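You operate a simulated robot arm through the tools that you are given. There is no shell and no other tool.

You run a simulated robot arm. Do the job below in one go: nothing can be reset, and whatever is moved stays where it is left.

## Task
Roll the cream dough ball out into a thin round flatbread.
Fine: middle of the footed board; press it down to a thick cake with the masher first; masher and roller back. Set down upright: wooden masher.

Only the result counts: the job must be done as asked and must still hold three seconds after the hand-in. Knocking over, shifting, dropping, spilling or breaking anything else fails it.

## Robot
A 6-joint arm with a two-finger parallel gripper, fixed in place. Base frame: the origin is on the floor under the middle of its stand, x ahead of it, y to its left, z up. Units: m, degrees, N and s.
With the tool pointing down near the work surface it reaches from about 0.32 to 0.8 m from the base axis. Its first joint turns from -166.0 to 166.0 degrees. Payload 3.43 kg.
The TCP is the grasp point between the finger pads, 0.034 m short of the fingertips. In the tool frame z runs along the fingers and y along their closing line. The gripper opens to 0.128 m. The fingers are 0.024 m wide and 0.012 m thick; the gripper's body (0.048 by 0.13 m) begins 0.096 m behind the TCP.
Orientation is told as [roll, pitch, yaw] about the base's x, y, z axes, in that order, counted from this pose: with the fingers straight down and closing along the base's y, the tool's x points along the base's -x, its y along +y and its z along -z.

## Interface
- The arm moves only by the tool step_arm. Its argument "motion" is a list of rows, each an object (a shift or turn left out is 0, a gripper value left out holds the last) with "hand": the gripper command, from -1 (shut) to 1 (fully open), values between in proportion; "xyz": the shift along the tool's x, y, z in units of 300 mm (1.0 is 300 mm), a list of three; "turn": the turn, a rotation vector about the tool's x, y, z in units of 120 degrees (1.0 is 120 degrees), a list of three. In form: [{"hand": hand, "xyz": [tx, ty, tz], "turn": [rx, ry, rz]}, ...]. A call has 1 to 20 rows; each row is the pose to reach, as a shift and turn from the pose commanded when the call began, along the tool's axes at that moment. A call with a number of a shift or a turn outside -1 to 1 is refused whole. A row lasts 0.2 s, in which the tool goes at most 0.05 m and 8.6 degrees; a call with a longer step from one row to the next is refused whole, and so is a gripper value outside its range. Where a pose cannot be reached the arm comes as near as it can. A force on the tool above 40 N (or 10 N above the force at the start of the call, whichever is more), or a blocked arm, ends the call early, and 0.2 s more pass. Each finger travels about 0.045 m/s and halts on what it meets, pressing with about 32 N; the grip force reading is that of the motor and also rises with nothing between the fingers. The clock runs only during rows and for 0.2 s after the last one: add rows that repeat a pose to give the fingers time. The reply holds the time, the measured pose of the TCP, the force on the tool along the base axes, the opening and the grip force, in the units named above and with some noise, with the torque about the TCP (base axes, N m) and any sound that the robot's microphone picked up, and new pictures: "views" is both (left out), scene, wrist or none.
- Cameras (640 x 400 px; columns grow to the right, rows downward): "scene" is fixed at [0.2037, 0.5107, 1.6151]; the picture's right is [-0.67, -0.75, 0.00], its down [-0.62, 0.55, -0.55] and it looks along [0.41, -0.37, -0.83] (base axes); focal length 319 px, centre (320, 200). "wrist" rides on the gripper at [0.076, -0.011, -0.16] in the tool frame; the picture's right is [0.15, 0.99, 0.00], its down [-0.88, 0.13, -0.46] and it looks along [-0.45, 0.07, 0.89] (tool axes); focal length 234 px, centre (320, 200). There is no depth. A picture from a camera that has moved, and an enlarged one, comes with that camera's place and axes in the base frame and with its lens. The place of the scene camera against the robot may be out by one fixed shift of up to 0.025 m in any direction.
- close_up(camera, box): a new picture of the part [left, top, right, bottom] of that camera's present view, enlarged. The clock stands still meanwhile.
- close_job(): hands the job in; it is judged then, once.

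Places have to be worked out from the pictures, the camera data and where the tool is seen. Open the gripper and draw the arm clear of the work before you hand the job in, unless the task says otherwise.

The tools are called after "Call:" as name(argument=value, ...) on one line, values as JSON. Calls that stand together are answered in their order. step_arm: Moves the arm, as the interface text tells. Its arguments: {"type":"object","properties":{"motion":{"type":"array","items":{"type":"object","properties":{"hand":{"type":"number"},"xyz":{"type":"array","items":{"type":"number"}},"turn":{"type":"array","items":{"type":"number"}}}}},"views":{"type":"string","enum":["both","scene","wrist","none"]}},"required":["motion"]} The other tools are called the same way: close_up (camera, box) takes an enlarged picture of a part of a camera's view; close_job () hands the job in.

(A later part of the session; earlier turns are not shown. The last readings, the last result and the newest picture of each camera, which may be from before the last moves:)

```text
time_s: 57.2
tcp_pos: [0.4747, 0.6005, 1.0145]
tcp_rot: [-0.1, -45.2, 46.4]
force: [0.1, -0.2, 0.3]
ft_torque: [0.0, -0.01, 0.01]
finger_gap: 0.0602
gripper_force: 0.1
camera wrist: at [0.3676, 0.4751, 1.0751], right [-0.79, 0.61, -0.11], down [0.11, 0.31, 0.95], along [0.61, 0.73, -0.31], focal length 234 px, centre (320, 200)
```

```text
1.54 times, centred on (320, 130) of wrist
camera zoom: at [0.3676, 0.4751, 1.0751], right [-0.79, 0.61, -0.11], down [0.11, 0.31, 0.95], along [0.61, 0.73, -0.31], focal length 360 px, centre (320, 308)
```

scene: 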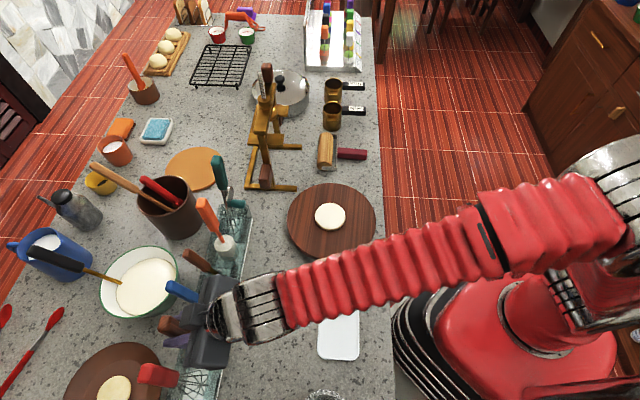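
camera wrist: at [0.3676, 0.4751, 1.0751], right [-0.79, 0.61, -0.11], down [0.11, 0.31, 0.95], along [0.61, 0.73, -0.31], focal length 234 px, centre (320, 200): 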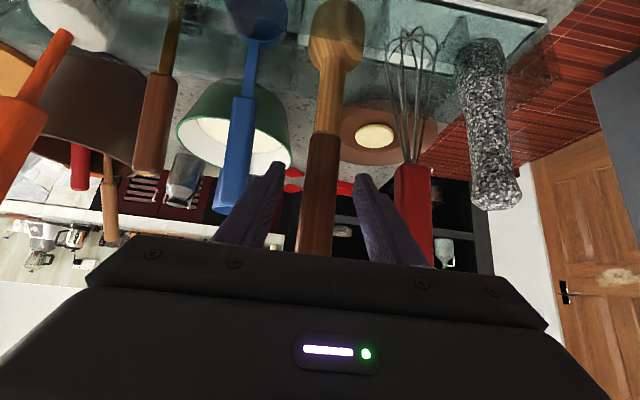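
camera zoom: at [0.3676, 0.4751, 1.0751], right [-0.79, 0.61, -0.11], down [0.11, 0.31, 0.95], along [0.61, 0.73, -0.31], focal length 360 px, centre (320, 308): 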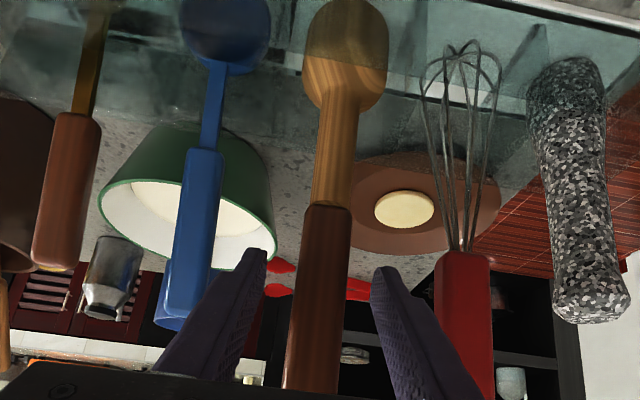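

The masher stands freely and upright. I'll back out horizontally toward the robot.

Call:
step_arm(motion=[{"hand": -0.06, "xyz": [0.047, 0, -0.0473]}, {"xyz": [0.12, 0, -0.1208]}, {"xyz": [0.22, 0, -0.2215]}, {"xyz": [0.33, 0, -0.3322]}, {"xyz": [0.44, 0, -0.443]}, {"xyz": [0.54, 0, -0.5437]}, {"xyz": [0.54, 0, -0.5437]}], views="both")

Call:
close_up(camera="scene", box=[130, 240, 270, 400])

```text
time_s: 58.8
tcp_pos: [0.3154, 0.4332, 1.0158]
tcp_rot: [0.0, -45.2, 46.5]
force: [-0.1, 0.1, -0.9]
ft_torque: [0.02, 0.04, 0.02]
finger_gap: 0.0601
gripper_force: 0.1
camera wrist: at [0.2087, 0.3071, 1.0748], right [-0.79, 0.61, -0.11], down [0.11, 0.31, 0.95], along [0.61, 0.73, -0.31], focal length 234 px, centre (320, 200)
```

scene: 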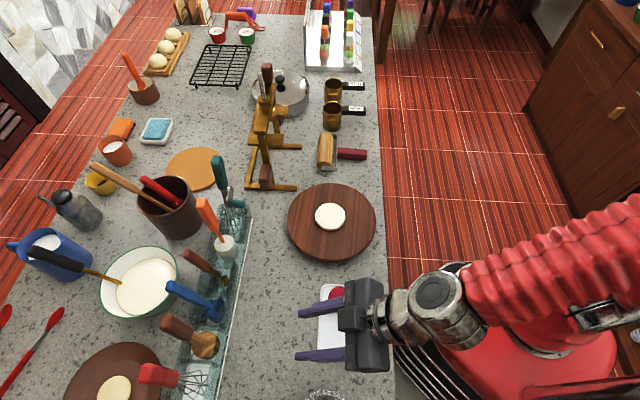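
wrist: 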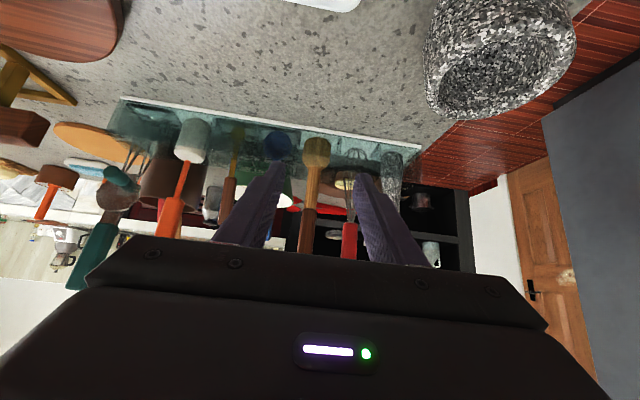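

```text
2.50 times, centred on (200, 320) of scene
camera zoom: at [0.2037, 0.5107, 1.6151], right [-0.67, -0.75, 0.0], down [-0.62, 0.55, -0.55], along [0.41, -0.37, -0.83], focal length 797 px, centre (620, -100)
```

zoom: 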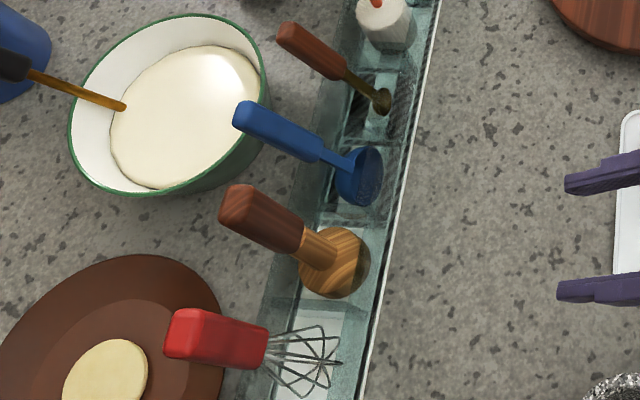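

The masher stands upright exactly where it was. Now the roller: I'll raise the arm, return the tool to vertical, and head toward the roller side.

Call:
step_arm(motion=[{"hand": 0.2, "xyz": [-0.0451, -0.1178, -0.0491], "turn": [0, 0.0625, 0]}, {"xyz": [-0.0903, -0.2357, -0.0983], "turn": [0, 0.125, 0]}, {"xyz": [-0.1354, -0.3535, -0.1474], "turn": [0, 0.1875, 0]}, {"xyz": [-0.1805, -0.4713, -0.1965], "turn": [0, 0.25, 0]}, {"xyz": [-0.2257, -0.5892, -0.2457], "turn": [0, 0.3125, 0]}, {"xyz": [-0.2708, -0.707, -0.2948], "turn": [0, 0.375, 0]}, {"xyz": [-0.2708, -0.707, -0.2948], "turn": [0, 0.375, 0]}], views="both")

```text
time_s: 60.4
tcp_pos: [0.4686, 0.2865, 1.1361]
tcp_rot: [0.0, -0.1, 46.5]
force: [0.4, -0.4, 0.3]
ft_torque: [0.02, 0.0, 0.02]
finger_gap: 0.077
gripper_force: 0.1
camera wrist: at [0.4235, 0.2263, 1.2962], right [-0.82, 0.58, 0.0], down [0.51, 0.73, 0.46], along [0.26, 0.37, -0.89], focal length 234 px, centre (320, 200)
```

scene: 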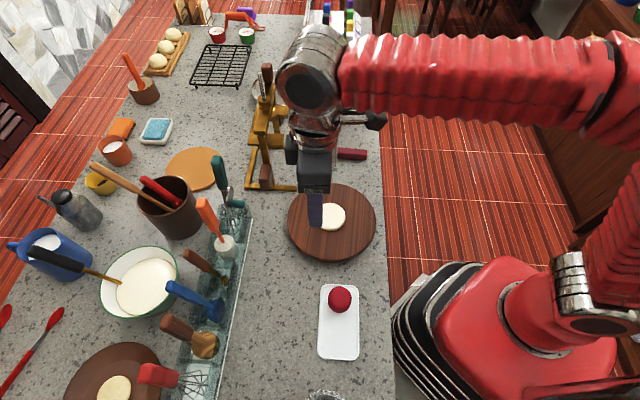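
wrist: 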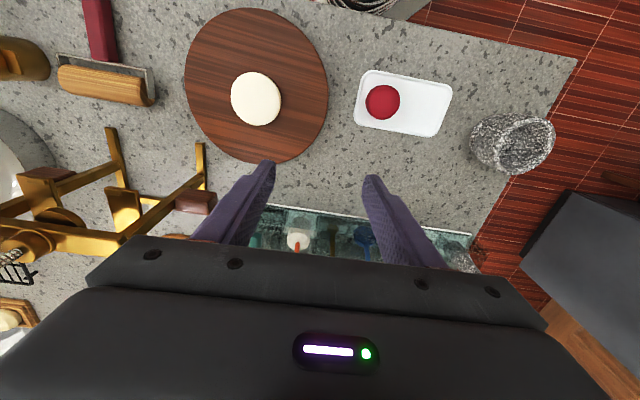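

Call:
close_up(camera="wrist", box=[0, 0, 220, 160])

Call:
close_up(camera="wrist", box=[170, 0, 350, 180])

```text
2.50 times, centred on (110, 80) of wrist
camera zoom: at [0.4235, 0.2263, 1.2962], right [-0.82, 0.58, 0.0], down [0.51, 0.73, 0.46], along [0.26, 0.37, -0.89], focal length 585 px, centre (845, 500)
```

zoom: 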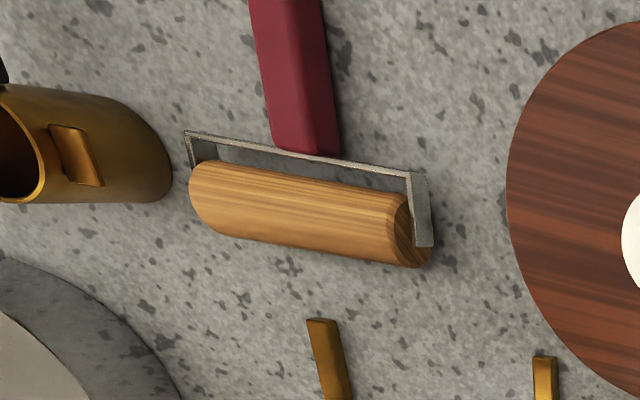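

```text
2.22 times, centred on (260, 90) of wrist
camera zoom: at [0.4235, 0.2263, 1.2962], right [-0.82, 0.58, 0.0], down [0.51, 0.73, 0.46], along [0.26, 0.37, -0.89], focal length 520 px, centre (453, 444)
```

zoom: 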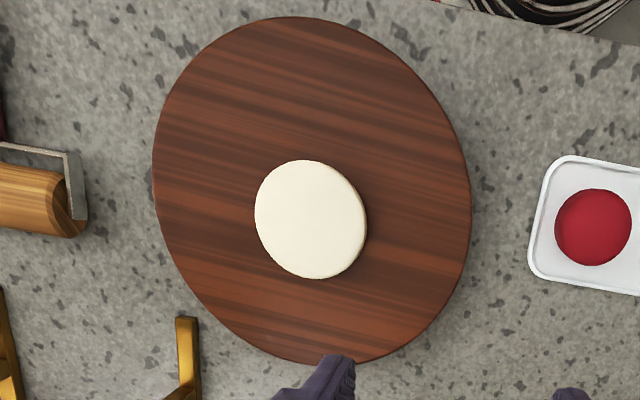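

The roller has a wooden cylinder from about [0.685, 0.07] to [0.782, −0.034] in a U-frame, and a burgundy handle pointing back along about 223° with its middle near [0.665, −0.037]. I'll move over toward it.

Call:
step_arm(motion=[{"hand": 0.4, "xyz": [0.0379, -0.1391, 0.0476], "turn": [0, 0, 0.004]}, {"xyz": [0.0759, -0.2781, 0.0952], "turn": [0, 0, 0.008]}, {"xyz": [0.1138, -0.4172, 0.1429], "turn": [0, 0, 0.012]}, {"xyz": [0.1517, -0.5563, 0.1905], "turn": [0, 0, 0.017]}, {"xyz": [0.1897, -0.6954, 0.2381], "turn": [0, 0, 0.021]}, {"xyz": [0.2276, -0.8344, 0.2857], "turn": [0, 0, 0.025]}, {"xyz": [0.2655, -0.9735, 0.3333], "turn": [0, 0, 0.029]}, {"xyz": [0.2655, -0.9735, 0.3333], "turn": [0, 0, 0.029]}], views="both")

Call:
close_up(camera="wrist", box=[180, 60, 400, 240])

```text
time_s: 62.2
tcp_pos: [0.6221, 0.0271, 1.0368]
tcp_rot: [-0.1, -0.2, 42.8]
force: [-0.1, -0.3, 0.3]
ft_torque: [0.01, -0.02, 0.01]
finger_gap: 0.0897
gripper_force: 0.1
camera wrist: at [0.5733, -0.0302, 1.1962], right [-0.78, 0.62, 0.0], down [0.55, 0.69, 0.46], along [0.29, 0.36, -0.89], focal length 234 px, centre (320, 200)
```

scene: 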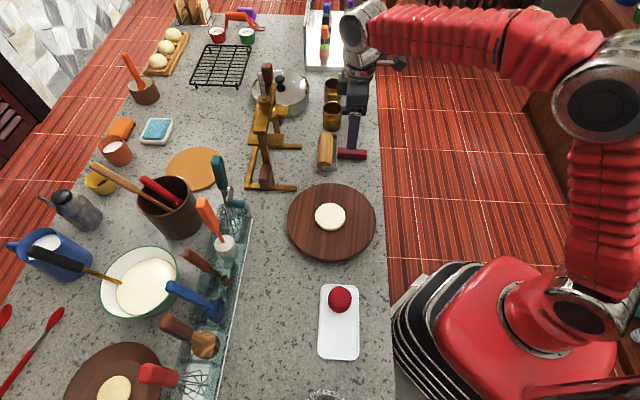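
wrist: 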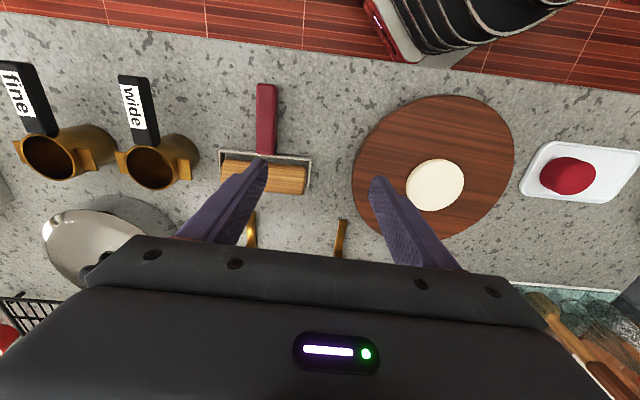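

```text
2.22 times, centred on (290, 150) of wrist
camera zoom: at [0.5733, -0.0302, 1.1962], right [-0.78, 0.62, 0.0], down [0.55, 0.69, 0.46], along [0.29, 0.36, -0.89], focal length 520 px, centre (387, 311)
```

zoom: 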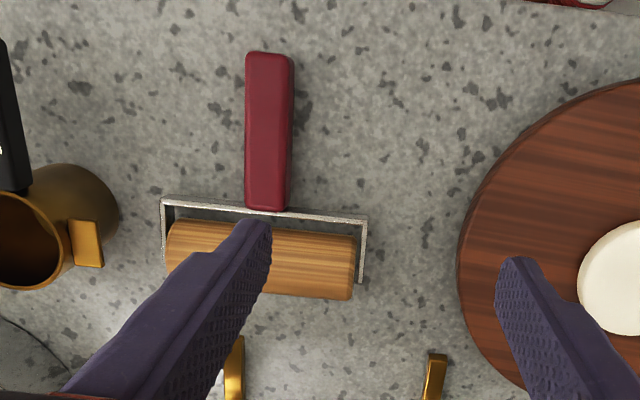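

The handle runs from [0.6325, −0.0696] to [0.7012, −0.0034], 0.03 wide, on the counter. I'll grip it about 4 cm behind the frame with the tool tilted 20° outward, so that rolling later can use a vertical tool with the cylinder end low. Moving above it now.

Call:
step_arm(motion=[{"hand": 0.4, "xyz": [0.0078, -0.0641, 0.0723], "turn": [0, -0.0417, -0.002]}, {"xyz": [0.0157, -0.1282, 0.1447], "turn": [0, -0.0833, -0.0045]}, {"xyz": [0.0235, -0.1922, 0.217], "turn": [0, -0.125, -0.007]}, {"xyz": [0.0313, -0.2563, 0.2893], "turn": [0, -0.1667, -0.009]}, {"xyz": [0.0313, -0.2563, 0.2893], "turn": [0, -0.1667, -0.009]}], views="both")

Call:
close_up(camera="wrist", box=[200, 40, 440, 240])

```text
time_s: 63.4
tcp_pos: [0.6695, -0.0363, 0.949]
tcp_rot: [-0.3, -20.2, 44.2]
force: [0.2, -0.1, -0.4]
ft_torque: [0.01, 0.0, 0.01]
finger_gap: 0.0896
gripper_force: 0.1
camera wrist: at [0.5851, -0.1299, 1.0745], right [-0.79, 0.62, -0.06], down [0.39, 0.56, 0.73], along [0.48, 0.55, -0.68], focal length 234 px, centre (320, 200)
```

scene: 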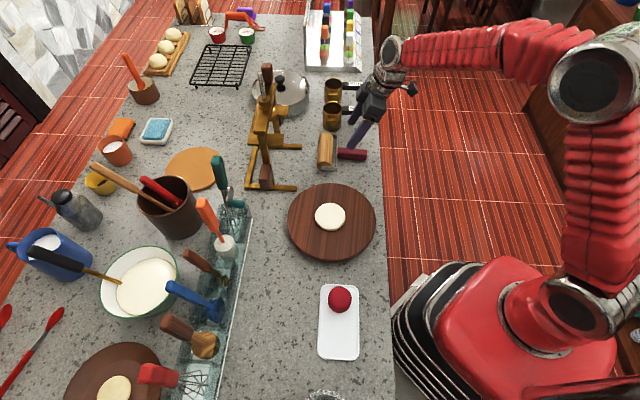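
wrist: 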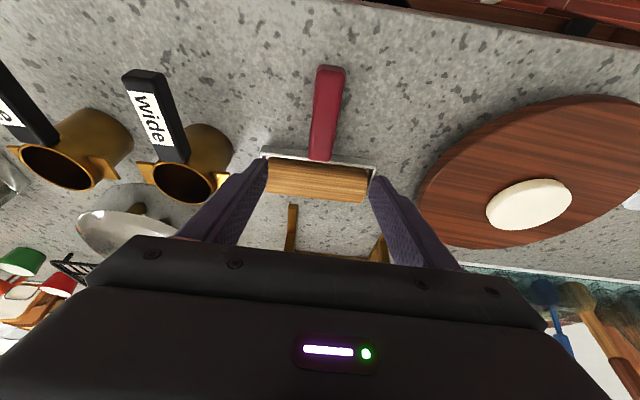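

```text
2.00 times, centred on (320, 140) of wrist
camera zoom: at [0.5851, -0.1299, 1.0745], right [-0.79, 0.62, -0.06], down [0.39, 0.56, 0.73], along [0.48, 0.55, -0.68], focal length 468 px, centre (320, 320)
```

zoom: 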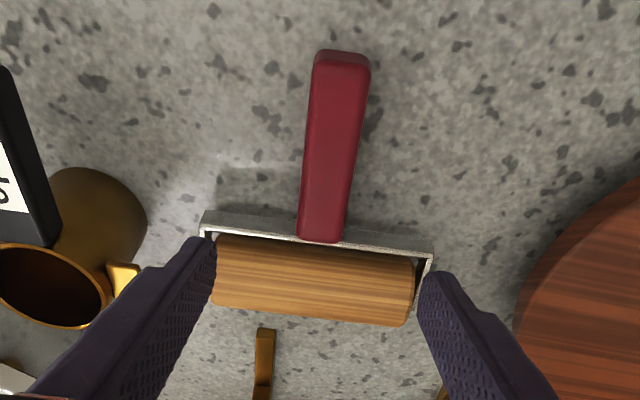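

The handle is centred within about 3 mm. I'll shift 2 mm, descend straight to TCP z ≈ 0.862 (tips a few mm above the counter), and close.

Call:
step_arm(motion=[{"hand": 0.4, "xyz": [0.03, 0.0067, 0.0817]}, {"xyz": [0.06, 0.0067, 0.1633]}, {"xyz": [0.085, 0.0067, 0.2313]}, {"xyz": [0.1001, 0.0067, 0.2722]}, {"xyz": [0.1001, 0.0067, 0.2722]}], views="wrist")

Call:
close_up(camera="wrist", box=[200, 60, 440, 260])

```text
time_s: 64.6
tcp_pos: [0.667, -0.0372, 0.8619]
tcp_rot: [-0.2, -20.2, 44.1]
force: [-0.3, -0.4, -0.2]
ft_torque: [0.01, 0.0, -0.03]
finger_gap: 0.0897
gripper_force: 0.1
camera wrist: at [0.5831, -0.13, 0.9873], right [-0.79, 0.62, -0.05], down [0.39, 0.56, 0.73], along [0.48, 0.55, -0.68], focal length 234 px, centre (320, 200)
```

wrist: 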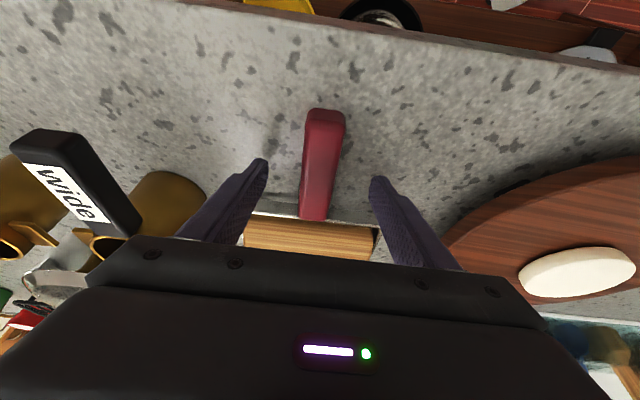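

```text
2.00 times, centred on (320, 160) of wrist
camera zoom: at [0.5831, -0.13, 0.9873], right [-0.79, 0.62, -0.05], down [0.39, 0.56, 0.73], along [0.48, 0.55, -0.68], focal length 468 px, centre (320, 280)
```

zoom: 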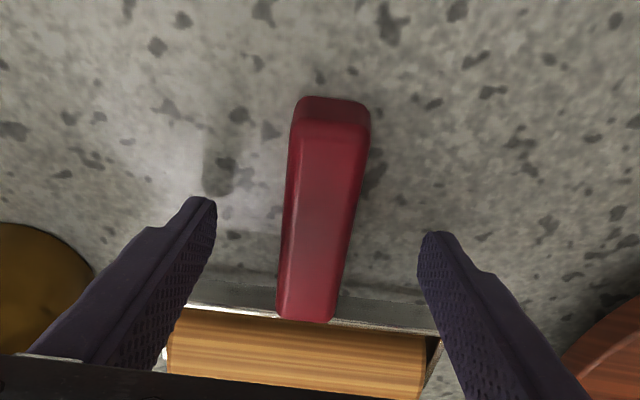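

The handle lies between the fingers, about 2 mm to one side and 2.7° rotated. I'll correct both and close on it.

Call:
step_arm(motion=[{"hand": 0.4, "xyz": [0, -0.006, 0], "turn": [0, 0, -0.021]}, {"hand": 0.1, "xyz": [0, -0.006, 0], "turn": [0, 0, -0.021]}, {"hand": -0.2, "xyz": [0, -0.006, 0], "turn": [0, 0, -0.021]}, {"hand": -0.5, "xyz": [0, -0.006, 0], "turn": [0, 0, -0.021]}, {"hand": -0.8, "xyz": [0, -0.006, 0], "turn": [0, 0, -0.021]}, {"hand": -0.8, "xyz": [0, -0.006, 0], "turn": [0, 0, -0.021]}, {"hand": -0.8, "xyz": [0, -0.006, 0], "turn": [0, 0, -0.021]}], views="both")

Call:
close_up(camera="wrist", box=[200, 60, 440, 260])

Call:
close_up(camera="scene", box=[290, 100, 410, 200])

```text
time_s: 66.2
tcp_pos: [0.6679, -0.0377, 0.8625]
tcp_rot: [-1.1, -20.2, 46.7]
force: [2.0, -3.1, 2.5]
ft_torque: [0.46, -0.05, -0.24]
finger_gap: 0.0275
gripper_force: 32.2
camera wrist: at [0.5869, -0.133, 0.9881], right [-0.81, 0.58, -0.07], down [0.36, 0.58, 0.73], along [0.47, 0.56, -0.68], focal length 234 px, centre (320, 200)
```

scene: 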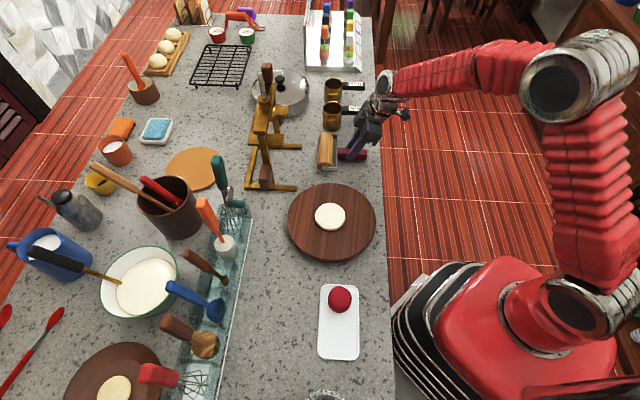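
wrist: 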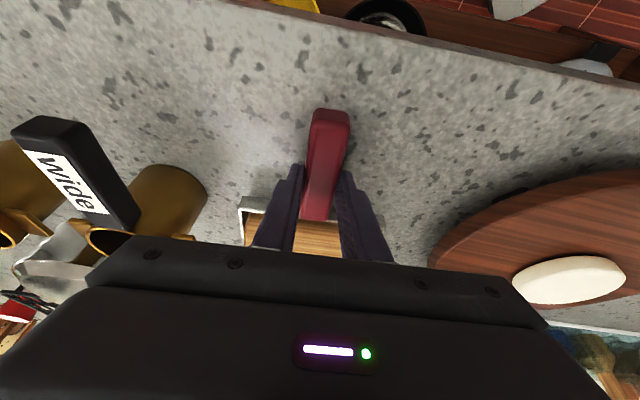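

```text
2.00 times, centred on (320, 160) of wrist
camera zoom: at [0.5869, -0.133, 0.9881], right [-0.81, 0.58, -0.07], down [0.36, 0.58, 0.73], along [0.47, 0.56, -0.68], focal length 468 px, centre (320, 280)
```

zoom: 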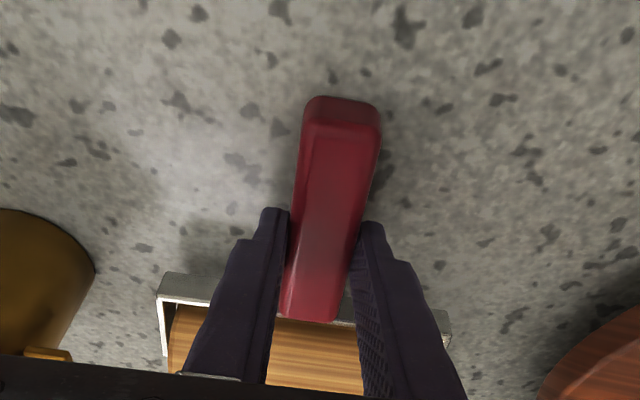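

```text
4.00 times, centred on (350, 150) of scene
camera zoom: at [0.2037, 0.5107, 1.6151], right [-0.67, -0.75, 0.0], down [-0.62, 0.55, -0.55], along [0.41, -0.37, -0.83], focal length 1275 px, centre (200, 400)
```

zoom: 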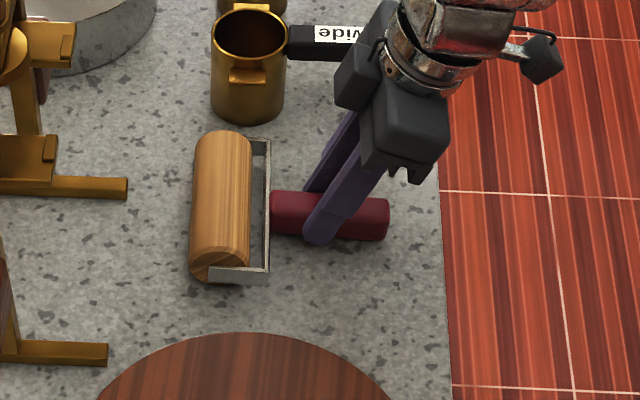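

The roller is gripped (gap 0.0275) at TCP [0.668, −0.038, 0.8625], yaw 46.7, tilt 20.2, and that is the pose to return it to. I'll lift it straight up.

Call:
step_arm(motion=[{"hand": -1, "xyz": [-0.015, 0, -0.04]}, {"xyz": [-0.05, 0, -0.135]}, {"xyz": [-0.1, 0, -0.27]}, {"xyz": [-0.1381, 0, -0.3754]}, {"xyz": [-0.1381, 0, -0.3754]}], views="both")

Call:
close_up(camera="scene", box=[280, 80, 410, 200])

```text
time_s: 67.4
tcp_pos: [0.6654, -0.0352, 0.9832]
tcp_rot: [-1.2, -20.1, 46.7]
force: [0.0, 0.3, -3.5]
ft_torque: [-0.13, 0.11, 0.0]
finger_gap: 0.0275
gripper_force: 32.0
camera wrist: at [0.5846, -0.1307, 1.1088], right [-0.81, 0.58, -0.07], down [0.36, 0.58, 0.73], along [0.47, 0.56, -0.68], focal length 234 px, centre (320, 200)
```

scene: 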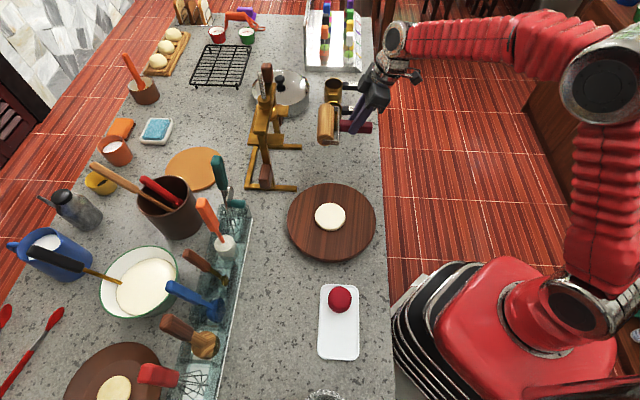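
wrist: 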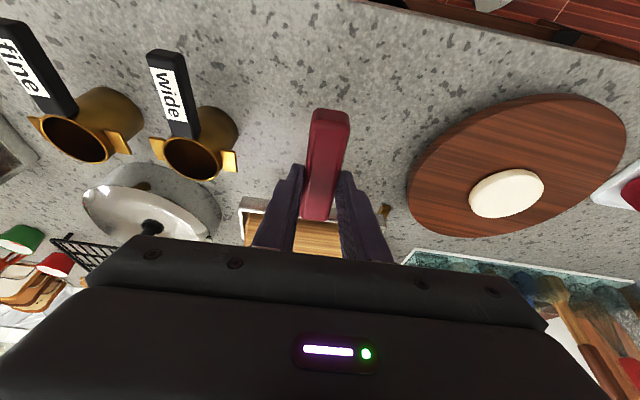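

```text
3.33 times, centred on (345, 140) of scene
camera zoom: at [0.2037, 0.5107, 1.6151], right [-0.67, -0.75, 0.0], down [-0.62, 0.55, -0.55], along [0.41, -0.37, -0.83], focal length 1063 px, centre (237, 400)
```

zoom: 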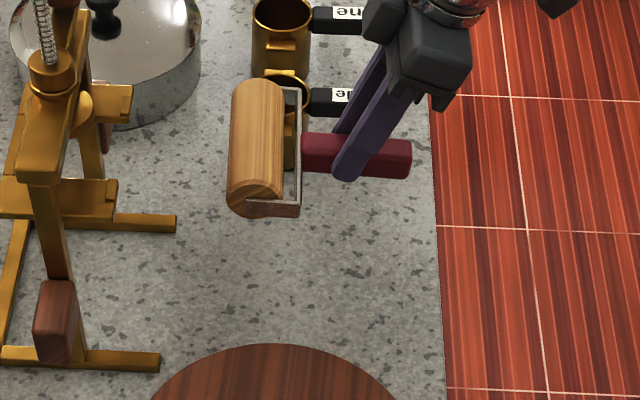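

The roller is held firmly (about 3 N weight). I'll carry it toward the board, bringing the tool to vertical so the cylinder end hangs lowest with its axle level.

Call:
step_arm(motion=[{"hand": -1, "xyz": [0.0037, 0.1411, -0.02], "turn": [-0.0015, 0.0279, 0]}, {"xyz": [0.0073, 0.2822, -0.033], "turn": [-0.003, 0.0558, 0]}, {"xyz": [0.011, 0.4233, -0.033], "turn": [-0.0046, 0.0838, 0]}, {"xyz": [0.0147, 0.5645, -0.033], "turn": [-0.0062, 0.1117, 0]}, {"xyz": [0.0183, 0.7056, -0.033], "turn": [-0.0078, 0.1396, 0]}, {"xyz": [0.022, 0.8467, -0.033], "turn": [-0.0093, 0.1675, 0]}, {"xyz": [0.022, 0.8467, -0.033], "turn": [-0.0093, 0.1675, 0]}], views="both")

Call:
close_up(camera="scene", box=[270, 130, 410, 270])

Call:
close_up(camera="wrist", box=[180, 40, 460, 260])

```text
time_s: 69.0
tcp_pos: [0.4759, 0.1358, 0.9837]
tcp_rot: [0.0, 0.0, 46.4]
force: [-0.2, -0.8, -2.9]
ft_torque: [-0.06, 0.09, -0.01]
finger_gap: 0.0274
gripper_force: 31.5
camera wrist: at [0.4322, 0.0761, 1.1447], right [-0.82, 0.57, 0.0], down [0.51, 0.73, 0.46], along [0.26, 0.37, -0.89], focal length 234 px, centre (320, 200)
```

scene: 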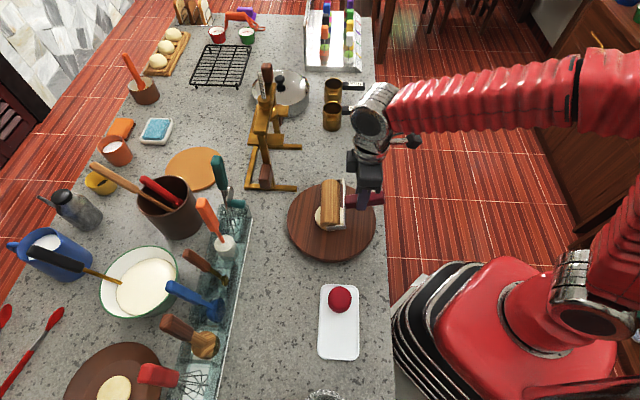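
wrist: 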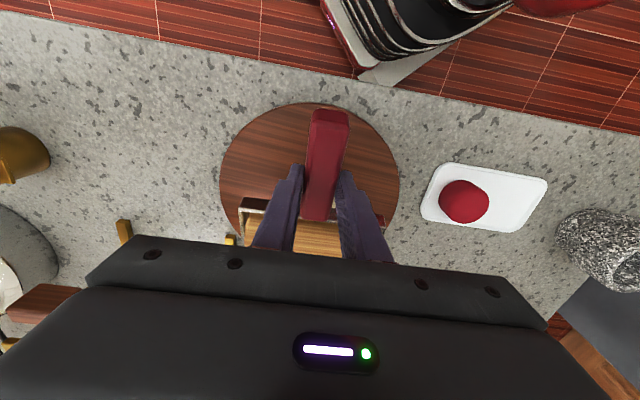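

```text
2.86 times, centred on (340, 200) of scene
camera zoom: at [0.2037, 0.5107, 1.6151], right [-0.67, -0.75, 0.0], down [-0.62, 0.55, -0.55], along [0.41, -0.37, -0.83], focal length 911 px, centre (263, 200)
```

zoom: 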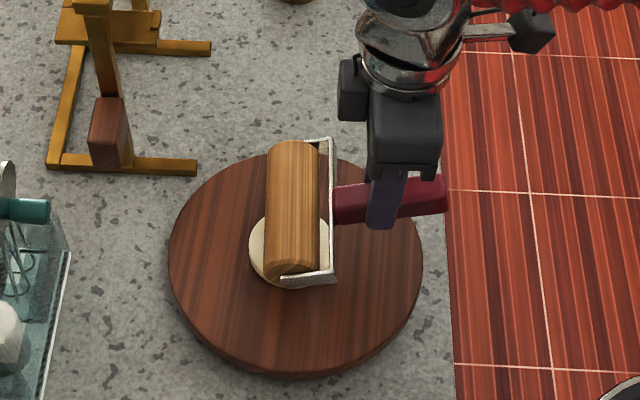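

```text
1.82 times, centred on (320, 150) of wrist
camera zoom: at [0.4322, 0.0761, 1.1447], right [-0.82, 0.57, 0.0], down [0.51, 0.73, 0.46], along [0.26, 0.37, -0.89], focal length 426 px, centre (320, 291)
```

zoom: 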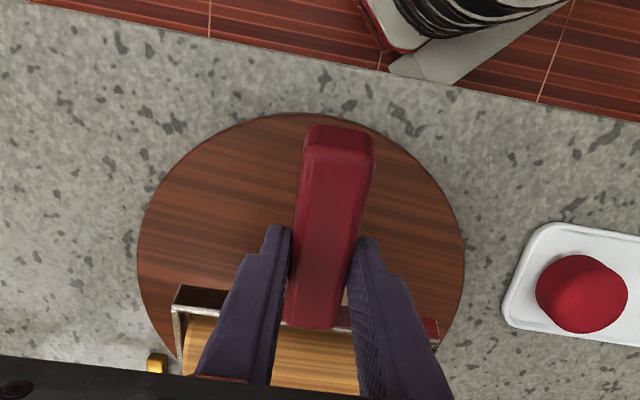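

The roller's axle hangs directly above the cake, within about 2 mm. To fix the roller-to-board height, I'll first touch a bare strip of the board on the near side.

Call:
step_arm(motion=[{"hand": -1, "xyz": [0.145, 0, 0]}, {"xyz": [0.283, 0, 0.03]}, {"xyz": [0.283, 0, 0.09]}, {"xyz": [0.283, 0, 0.129]}, {"xyz": [0.283, 0, 0.129]}], views="scene")

Call:
close_up(camera="scene", box=[280, 150, 410, 280])

```text
time_s: 70.2
tcp_pos: [0.4186, 0.0705, 0.9456]
tcp_rot: [0.1, -0.1, 46.6]
force: [-0.4, 0.1, -4.0]
ft_torque: [-0.09, 0.08, 0.0]
finger_gap: 0.0277
gripper_force: 32.0
```

scene: 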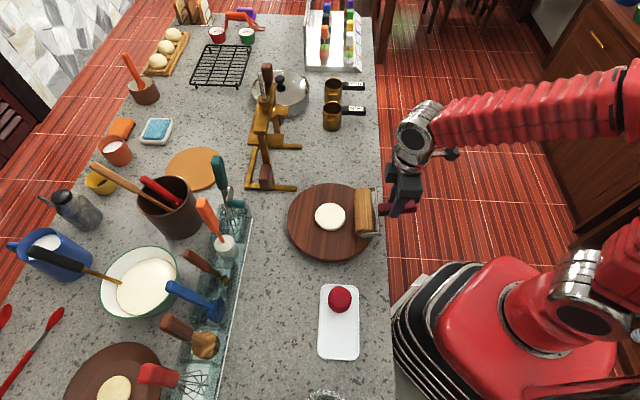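

```text
3.08 times, centred on (345, 215) of scene
camera zoom: at [0.2037, 0.5107, 1.6151], right [-0.67, -0.75, 0.0], down [-0.62, 0.55, -0.55], along [0.41, -0.37, -0.83], focal length 981 px, centre (243, 154)
```

zoom: 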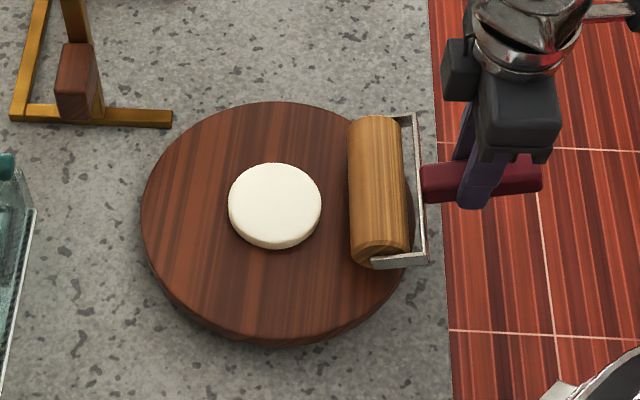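

The roller hangs over the near part of the board. I'll shift it 10 mm inward and 12 mm along its axis to centre it, then lower carefully.

Call:
step_arm(motion=[{"hand": -1, "xyz": [-0.033, 0.04, 0]}, {"xyz": [-0.033, 0.04, 0.0267]}, {"xyz": [-0.033, 0.04, 0.0333]}, {"xyz": [-0.033, 0.04, 0.04]}, {"xyz": [-0.033, 0.04, 0.04]}], views="scene")

Call:
close_up(camera="scene", box=[280, 150, 410, 280])

```text
time_s: 71.4
tcp_pos: [0.4155, 0.0869, 0.9332]
tcp_rot: [0.0, 0.0, 46.4]
force: [1.0, -0.5, -4.6]
ft_torque: [-0.09, 0.11, 0.0]
finger_gap: 0.0276
gripper_force: 32.6
```

scene: 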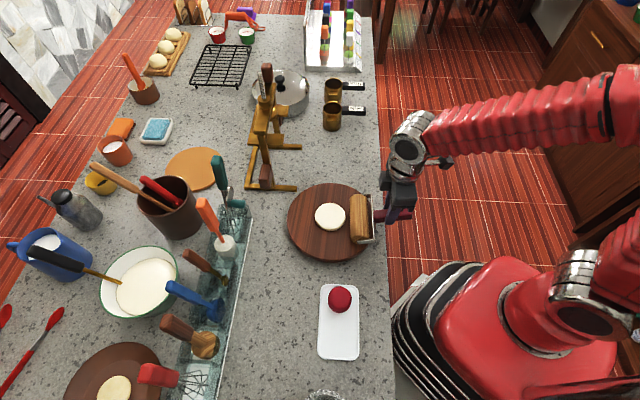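

```text
3.08 times, centred on (345, 215) of scene
camera zoom: at [0.2037, 0.5107, 1.6151], right [-0.67, -0.75, 0.0], down [-0.62, 0.55, -0.55], along [0.41, -0.37, -0.83], focal length 981 px, centre (243, 154)
```

zoom: 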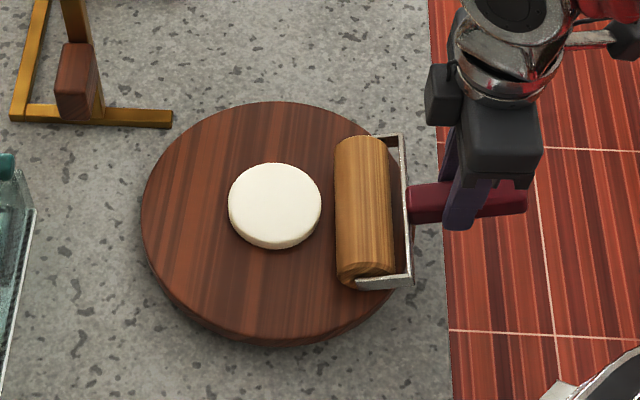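

No contact yet (force −4 N is just the roller's weight). I'll continue down in 1.5 mm steps.

Call:
step_arm(motion=[{"hand": -1, "xyz": [0, 0, 0.005]}, {"xyz": [0, 0, 0.01]}, {"xyz": [0, 0, 0.015]}], views="none")

```text
time_s: 72.2
tcp_pos: [0.4165, 0.087, 0.9309]
tcp_rot: [-0.1, -0.2, 46.5]
force: [-3.2, 3.0, 11.6]
ft_torque: [0.87, -0.52, 0.12]
finger_gap: 0.0273
gripper_force: 32.2
```

Board contact happens at TCP z ≈ 0.931, nearly evenly along the roller. I'll raise to leave an 18 mm gap and roll forward across the cake and back along this first direction.

Call:
step_arm(motion=[{"hand": -1, "xyz": [0, 0, -0.0667]}, {"xyz": [-0.06, 0, -0.0667]}, {"xyz": [-0.12, 0, -0.0667]}, {"xyz": [-0.18, 0, -0.0667]}, {"xyz": [-0.24, 0, -0.0667]}, {"xyz": [-0.3, 0, -0.0667]}, {"xyz": [-0.36, 0, -0.0667]}, {"xyz": [-0.42, 0, -0.0667]}, {"xyz": [-0.47, 0, -0.0667]}], views="scene")

Call:
close_up(camera="scene", box=[280, 150, 410, 280])

```text
time_s: 74.2
tcp_pos: [0.5129, 0.1871, 0.9481]
tcp_rot: [0.0, -0.1, 46.4]
force: [-0.3, 0.2, -3.3]
ft_torque: [-0.1, 0.09, 0.04]
finger_gap: 0.0276
gripper_force: 31.7
```

scene: 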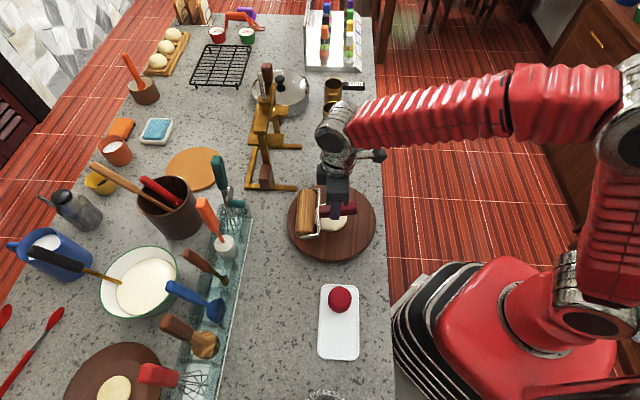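

```text
3.08 times, centred on (345, 215) of scene
camera zoom: at [0.2037, 0.5107, 1.6151], right [-0.67, -0.75, 0.0], down [-0.62, 0.55, -0.55], along [0.41, -0.37, -0.83], focal length 981 px, centre (243, 154)
```

zoom: 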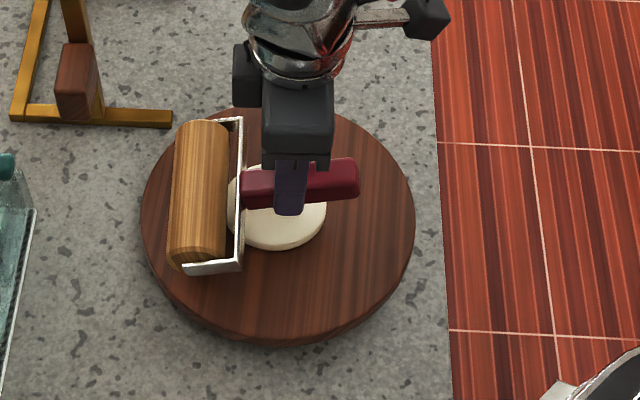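

The cake widened slightly along the roll direction with no resistance, so the roller works. I'll roll back over it at the same height.

Call:
step_arm(motion=[{"hand": -1, "xyz": [0.06, 0, 0]}, {"xyz": [0.12, 0, 0]}, {"xyz": [0.18, 0, 0]}, {"xyz": [0.24, 0, 0]}, {"xyz": [0.3, 0, 0]}, {"xyz": [0.36, 0, 0]}, {"xyz": [0.42, 0, 0]}, {"xyz": [0.48, 0, 0]}], views="scene")

Call:
close_up(camera="scene", box=[280, 150, 410, 280])

```text
time_s: 76.0
tcp_pos: [0.413, 0.0847, 0.9491]
tcp_rot: [0.0, -0.1, 46.5]
force: [0.1, 0.0, -4.2]
ft_torque: [-0.07, 0.08, -0.01]
finger_gap: 0.0276
gripper_force: 31.6
```

scene: 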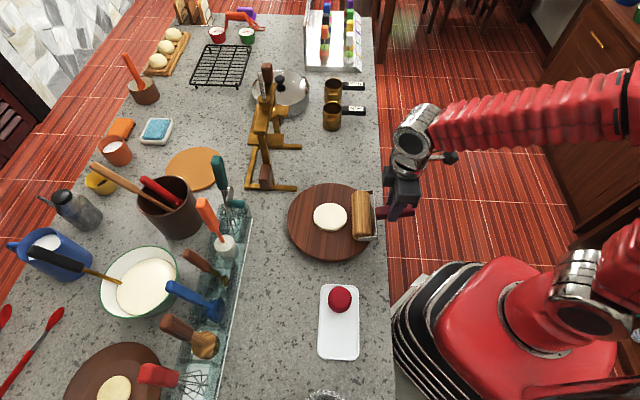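

```text
3.08 times, centred on (345, 215) of scene
camera zoom: at [0.2037, 0.5107, 1.6151], right [-0.67, -0.75, 0.0], down [-0.62, 0.55, -0.55], along [0.41, -0.37, -0.83], focal length 981 px, centre (243, 154)
```

zoom: 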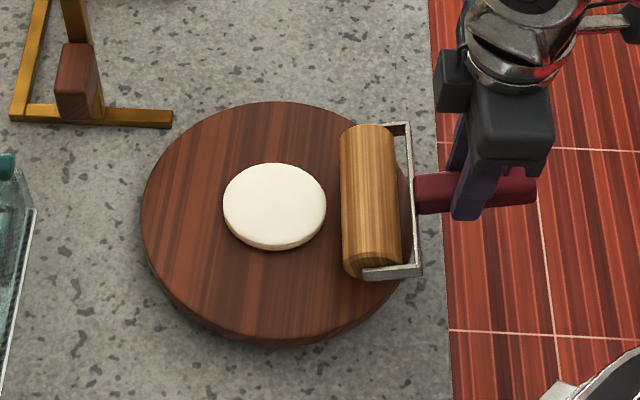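

The cake stretched from 93 to 103 px along the roll direction only, its centre unchanged. I'll make another forward and back pass 4 mm lower in this direction.

Call:
step_arm(motion=[{"hand": -1, "xyz": [0, 0, 0.0133]}, {"xyz": [-0.06, 0, 0.0133]}, {"xyz": [-0.12, 0, 0.0133]}, {"xyz": [-0.18, 0, 0.0133]}, {"xyz": [-0.24, 0, 0.0133]}, {"xyz": [-0.3, 0, 0.0133]}, {"xyz": [-0.36, 0, 0.0133]}, {"xyz": [-0.42, 0, 0.0133]}, {"xyz": [-0.48, 0, 0.0133]}, {"xyz": [-0.42, 0, 0.0133]}, {"xyz": [-0.36, 0, 0.0133]}, {"xyz": [-0.3, 0, 0.0133]}, {"xyz": [-0.24, 0, 0.0133]}, {"xyz": [-0.18, 0, 0.0133]}, {"xyz": [-0.12, 0, 0.0133]}, {"xyz": [-0.06, 0, 0.0133]}, {"xyz": [0, 0, 0.0133]}], views="scene")

Call:
close_up(camera="scene", box=[280, 150, 410, 280])

```text
time_s: 79.6
tcp_pos: [0.4121, 0.0865, 0.9447]
tcp_rot: [0.1, -0.1, 46.6]
force: [0.3, -0.2, -3.2]
ft_torque: [-0.07, 0.08, -0.01]
finger_gap: 0.0275
gripper_force: 31.7
```

scene: 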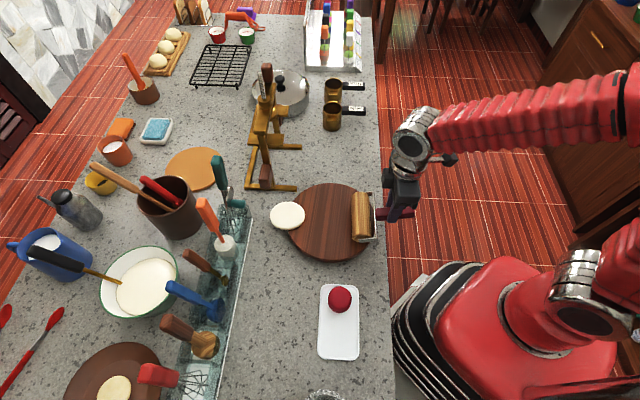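

```text
3.08 times, centred on (345, 215) of scene
camera zoom: at [0.2037, 0.5107, 1.6151], right [-0.67, -0.75, 0.0], down [-0.62, 0.55, -0.55], along [0.41, -0.37, -0.83], focal length 981 px, centre (243, 154)
```

zoom: 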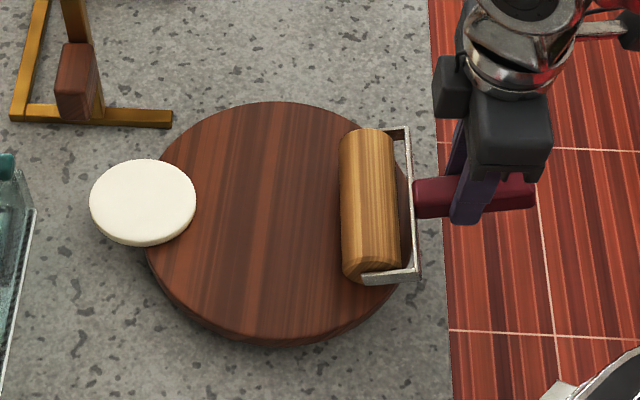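

The side contact pushed the cake instead of flattening it, and it now overhangs the far edge of the board. Before anything else I'll inspect it closely.

Call:
close_up(camera="scene", box=[255, 180, 335, 250])

Call:
close_up(camera="wrist", box=[180, 60, 460, 260])

```text
5.71 times, centred on (295, 215) of scene
camera zoom: at [0.2037, 0.5107, 1.6151], right [-0.67, -0.75, 0.0], down [-0.62, 0.55, -0.55], along [0.41, -0.37, -0.83], focal length 1822 px, centre (463, 114)
```

zoom: 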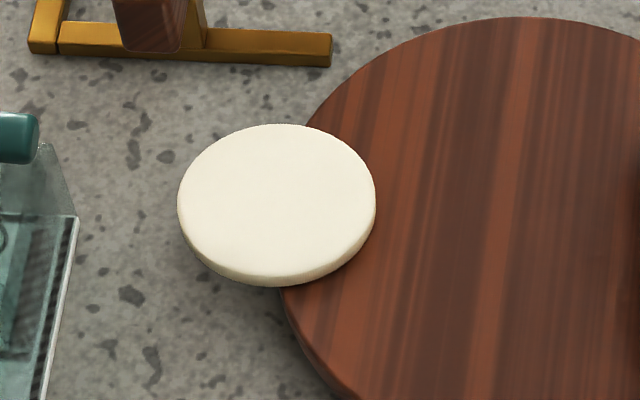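

```text
2.00 times, centred on (320, 160) of wrist
camera zoom: at [0.3685, 0.0252, 1.1058], right [-0.82, 0.57, 0.0], down [0.51, 0.73, 0.46], along [0.26, 0.37, -0.89], focal length 468 px, centre (320, 280)
```

zoom: 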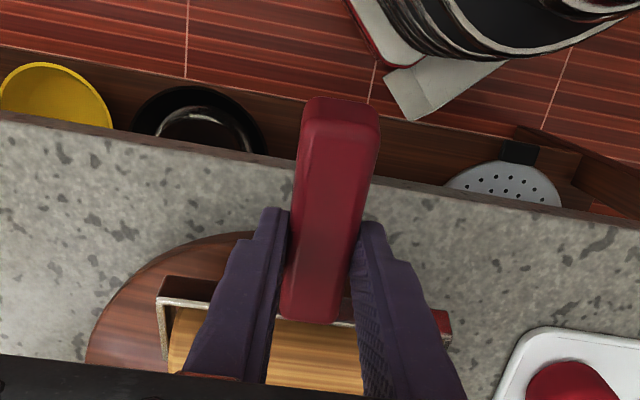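

The cake still lies flat but is half over the edge. I'll put the roller back in its place first, then lift the cake back to the middle by hand. Raising and heading back above the roller's spot.

Call:
step_arm(motion=[{"hand": -1, "xyz": [0, 0, -0.12]}, {"xyz": [0, 0, -0.2283]}, {"xyz": [-0.0412, -0.1273, -0.2283]}, {"xyz": [-0.0825, -0.2546, -0.2283], "turn": [0.0015, -0.0279, 0]}, {"xyz": [-0.1237, -0.3819, -0.2283], "turn": [0.003, -0.0558, 0]}, {"xyz": [-0.165, -0.5091, -0.2283], "turn": [0.0046, -0.0838, 0]}, {"xyz": [-0.2062, -0.6364, -0.2283], "turn": [0.0062, -0.1117, 0]}, {"xyz": [-0.2475, -0.7637, -0.2283], "turn": [0.0078, -0.1396, 0]}, {"xyz": [-0.2887, -0.891, -0.2283], "turn": [0.0093, -0.1675, 0]}, {"xyz": [-0.2887, -0.891, -0.2283], "turn": [0.0093, -0.1675, 0]}], views="both")

```text
time_s: 81.8
tcp_pos: [0.6682, -0.036, 1.0132]
tcp_rot: [-1.2, -20.2, 46.8]
force: [0.2, -0.4, -4.0]
ft_torque: [-0.11, 0.12, -0.01]
finger_gap: 0.0276
gripper_force: 31.6
camera wrist: at [0.5875, -0.1304, 1.138], right [-0.81, 0.58, -0.07], down [0.36, 0.58, 0.73], along [0.47, 0.57, -0.68], focal length 234 px, centre (320, 200)
```

scene: 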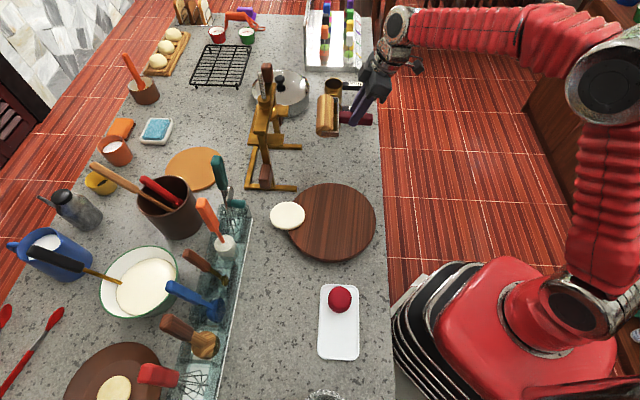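
wrist: 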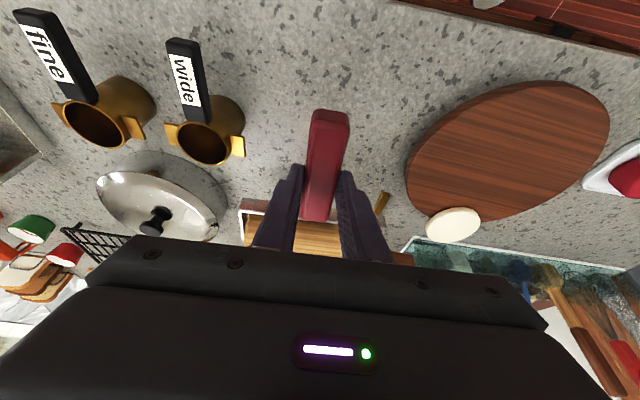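

Directly above the roller's place. I'm lowering it back onto the counter, slowly at the end.

Call:
step_arm(motion=[{"hand": -1, "xyz": [0.045, 0, 0.1223]}, {"xyz": [0.09, 0, 0.2445]}, {"xyz": [0.135, 0, 0.3668]}, {"xyz": [0.1565, 0, 0.4253]}, {"xyz": [0.1665, 0, 0.4525]}, {"xyz": [0.1705, 0, 0.4634]}, {"xyz": [0.1728, 0, 0.4697]}], views="both")

Call:
close_up(camera="scene", box=[290, 100, 410, 200])

```text
time_s: 83.4
tcp_pos: [0.6719, -0.0369, 0.8646]
tcp_rot: [-1.2, -20.2, 46.7]
force: [-2.6, 0.4, 1.8]
ft_torque: [-0.26, 0.48, -0.06]
finger_gap: 0.0277
gripper_force: 31.7
camera wrist: at [0.5908, -0.1334, 0.9886], right [-0.81, 0.58, -0.07], down [0.36, 0.58, 0.73], along [0.47, 0.56, -0.68], focal length 234 px, centre (320, 200)
```

scene: 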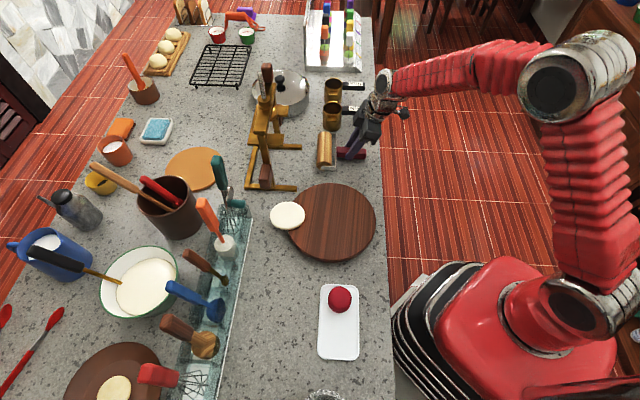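
wrist: 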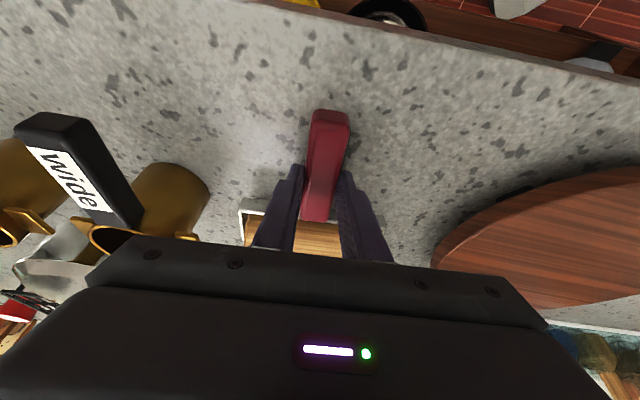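

```text
4.00 times, centred on (350, 150) of scene
camera zoom: at [0.2037, 0.5107, 1.6151], right [-0.67, -0.75, 0.0], down [-0.62, 0.55, -0.55], along [0.41, -0.37, -0.83], focal length 1275 px, centre (200, 400)
```

zoom: 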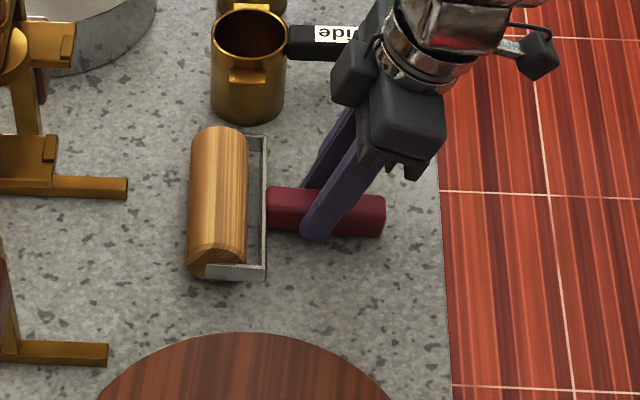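

It's touching down within about 3 mm of where it was. I'll lower 1 mm more, open, and rise.

Call:
step_arm(motion=[{"hand": -1, "xyz": [0.0012, 0, 0.0031]}, {"hand": -0.5, "xyz": [0.0012, 0, 0.0031]}, {"hand": -0.2, "xyz": [0.0012, 0, 0.0031]}, {"hand": 0.1, "xyz": [0.0012, 0, 0.0031]}, {"hand": 0.4, "xyz": [0.0012, 0, 0.0031]}, {"hand": 0.4, "xyz": [0.0012, 0, 0.0031]}, {"hand": 0.4, "xyz": [-0.04, 0, -0.1087]}, {"hand": 0.4, "xyz": [-0.09, 0, -0.2445]}, {"hand": 0.4, "xyz": [-0.14, 0, -0.3804]}, {"hand": 0.4, "xyz": [-0.18, 0, -0.489]}, {"hand": 0.4, "xyz": [-0.18, 0, -0.489]}], views="both")

Call:
close_up(camera="scene", box=[290, 100, 410, 200])

```text
time_s: 85.8
tcp_pos: [0.668, -0.0361, 1.0228]
tcp_rot: [-1.2, -20.1, 46.7]
force: [0.7, 0.4, 0.2]
ft_torque: [0.0, 0.02, -0.01]
finger_gap: 0.0897
gripper_force: 0.0
camera wrist: at [0.5868, -0.1313, 1.1476], right [-0.81, 0.58, -0.07], down [0.36, 0.58, 0.73], along [0.47, 0.56, -0.68], focal length 234 px, centre (320, 200)
```

scene: 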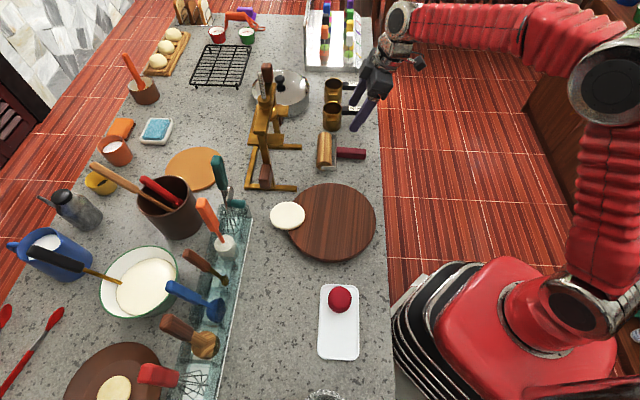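
wrist: 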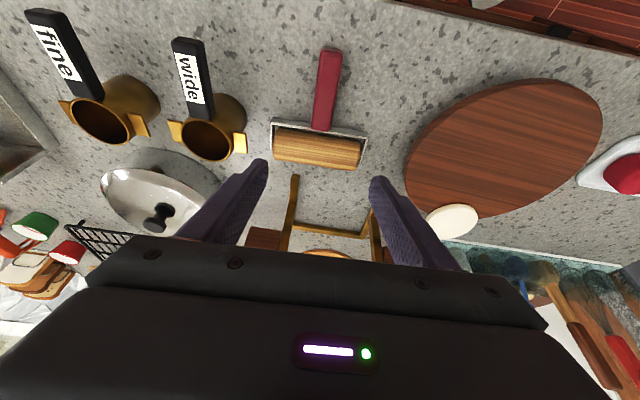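

```text
4.00 times, centred on (350, 150) of scene
camera zoom: at [0.2037, 0.5107, 1.6151], right [-0.67, -0.75, 0.0], down [-0.62, 0.55, -0.55], along [0.41, -0.37, -0.83], focal length 1275 px, centre (200, 400)
```

zoom: 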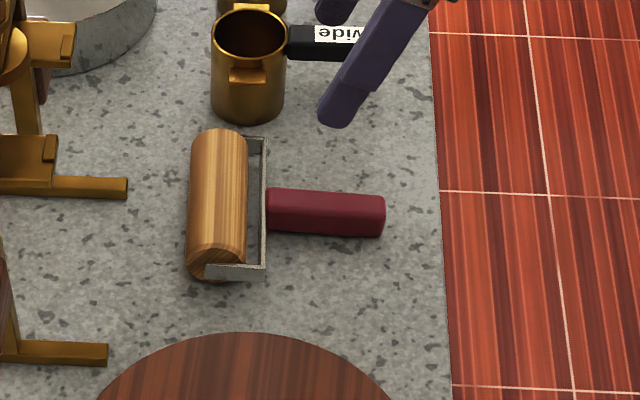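

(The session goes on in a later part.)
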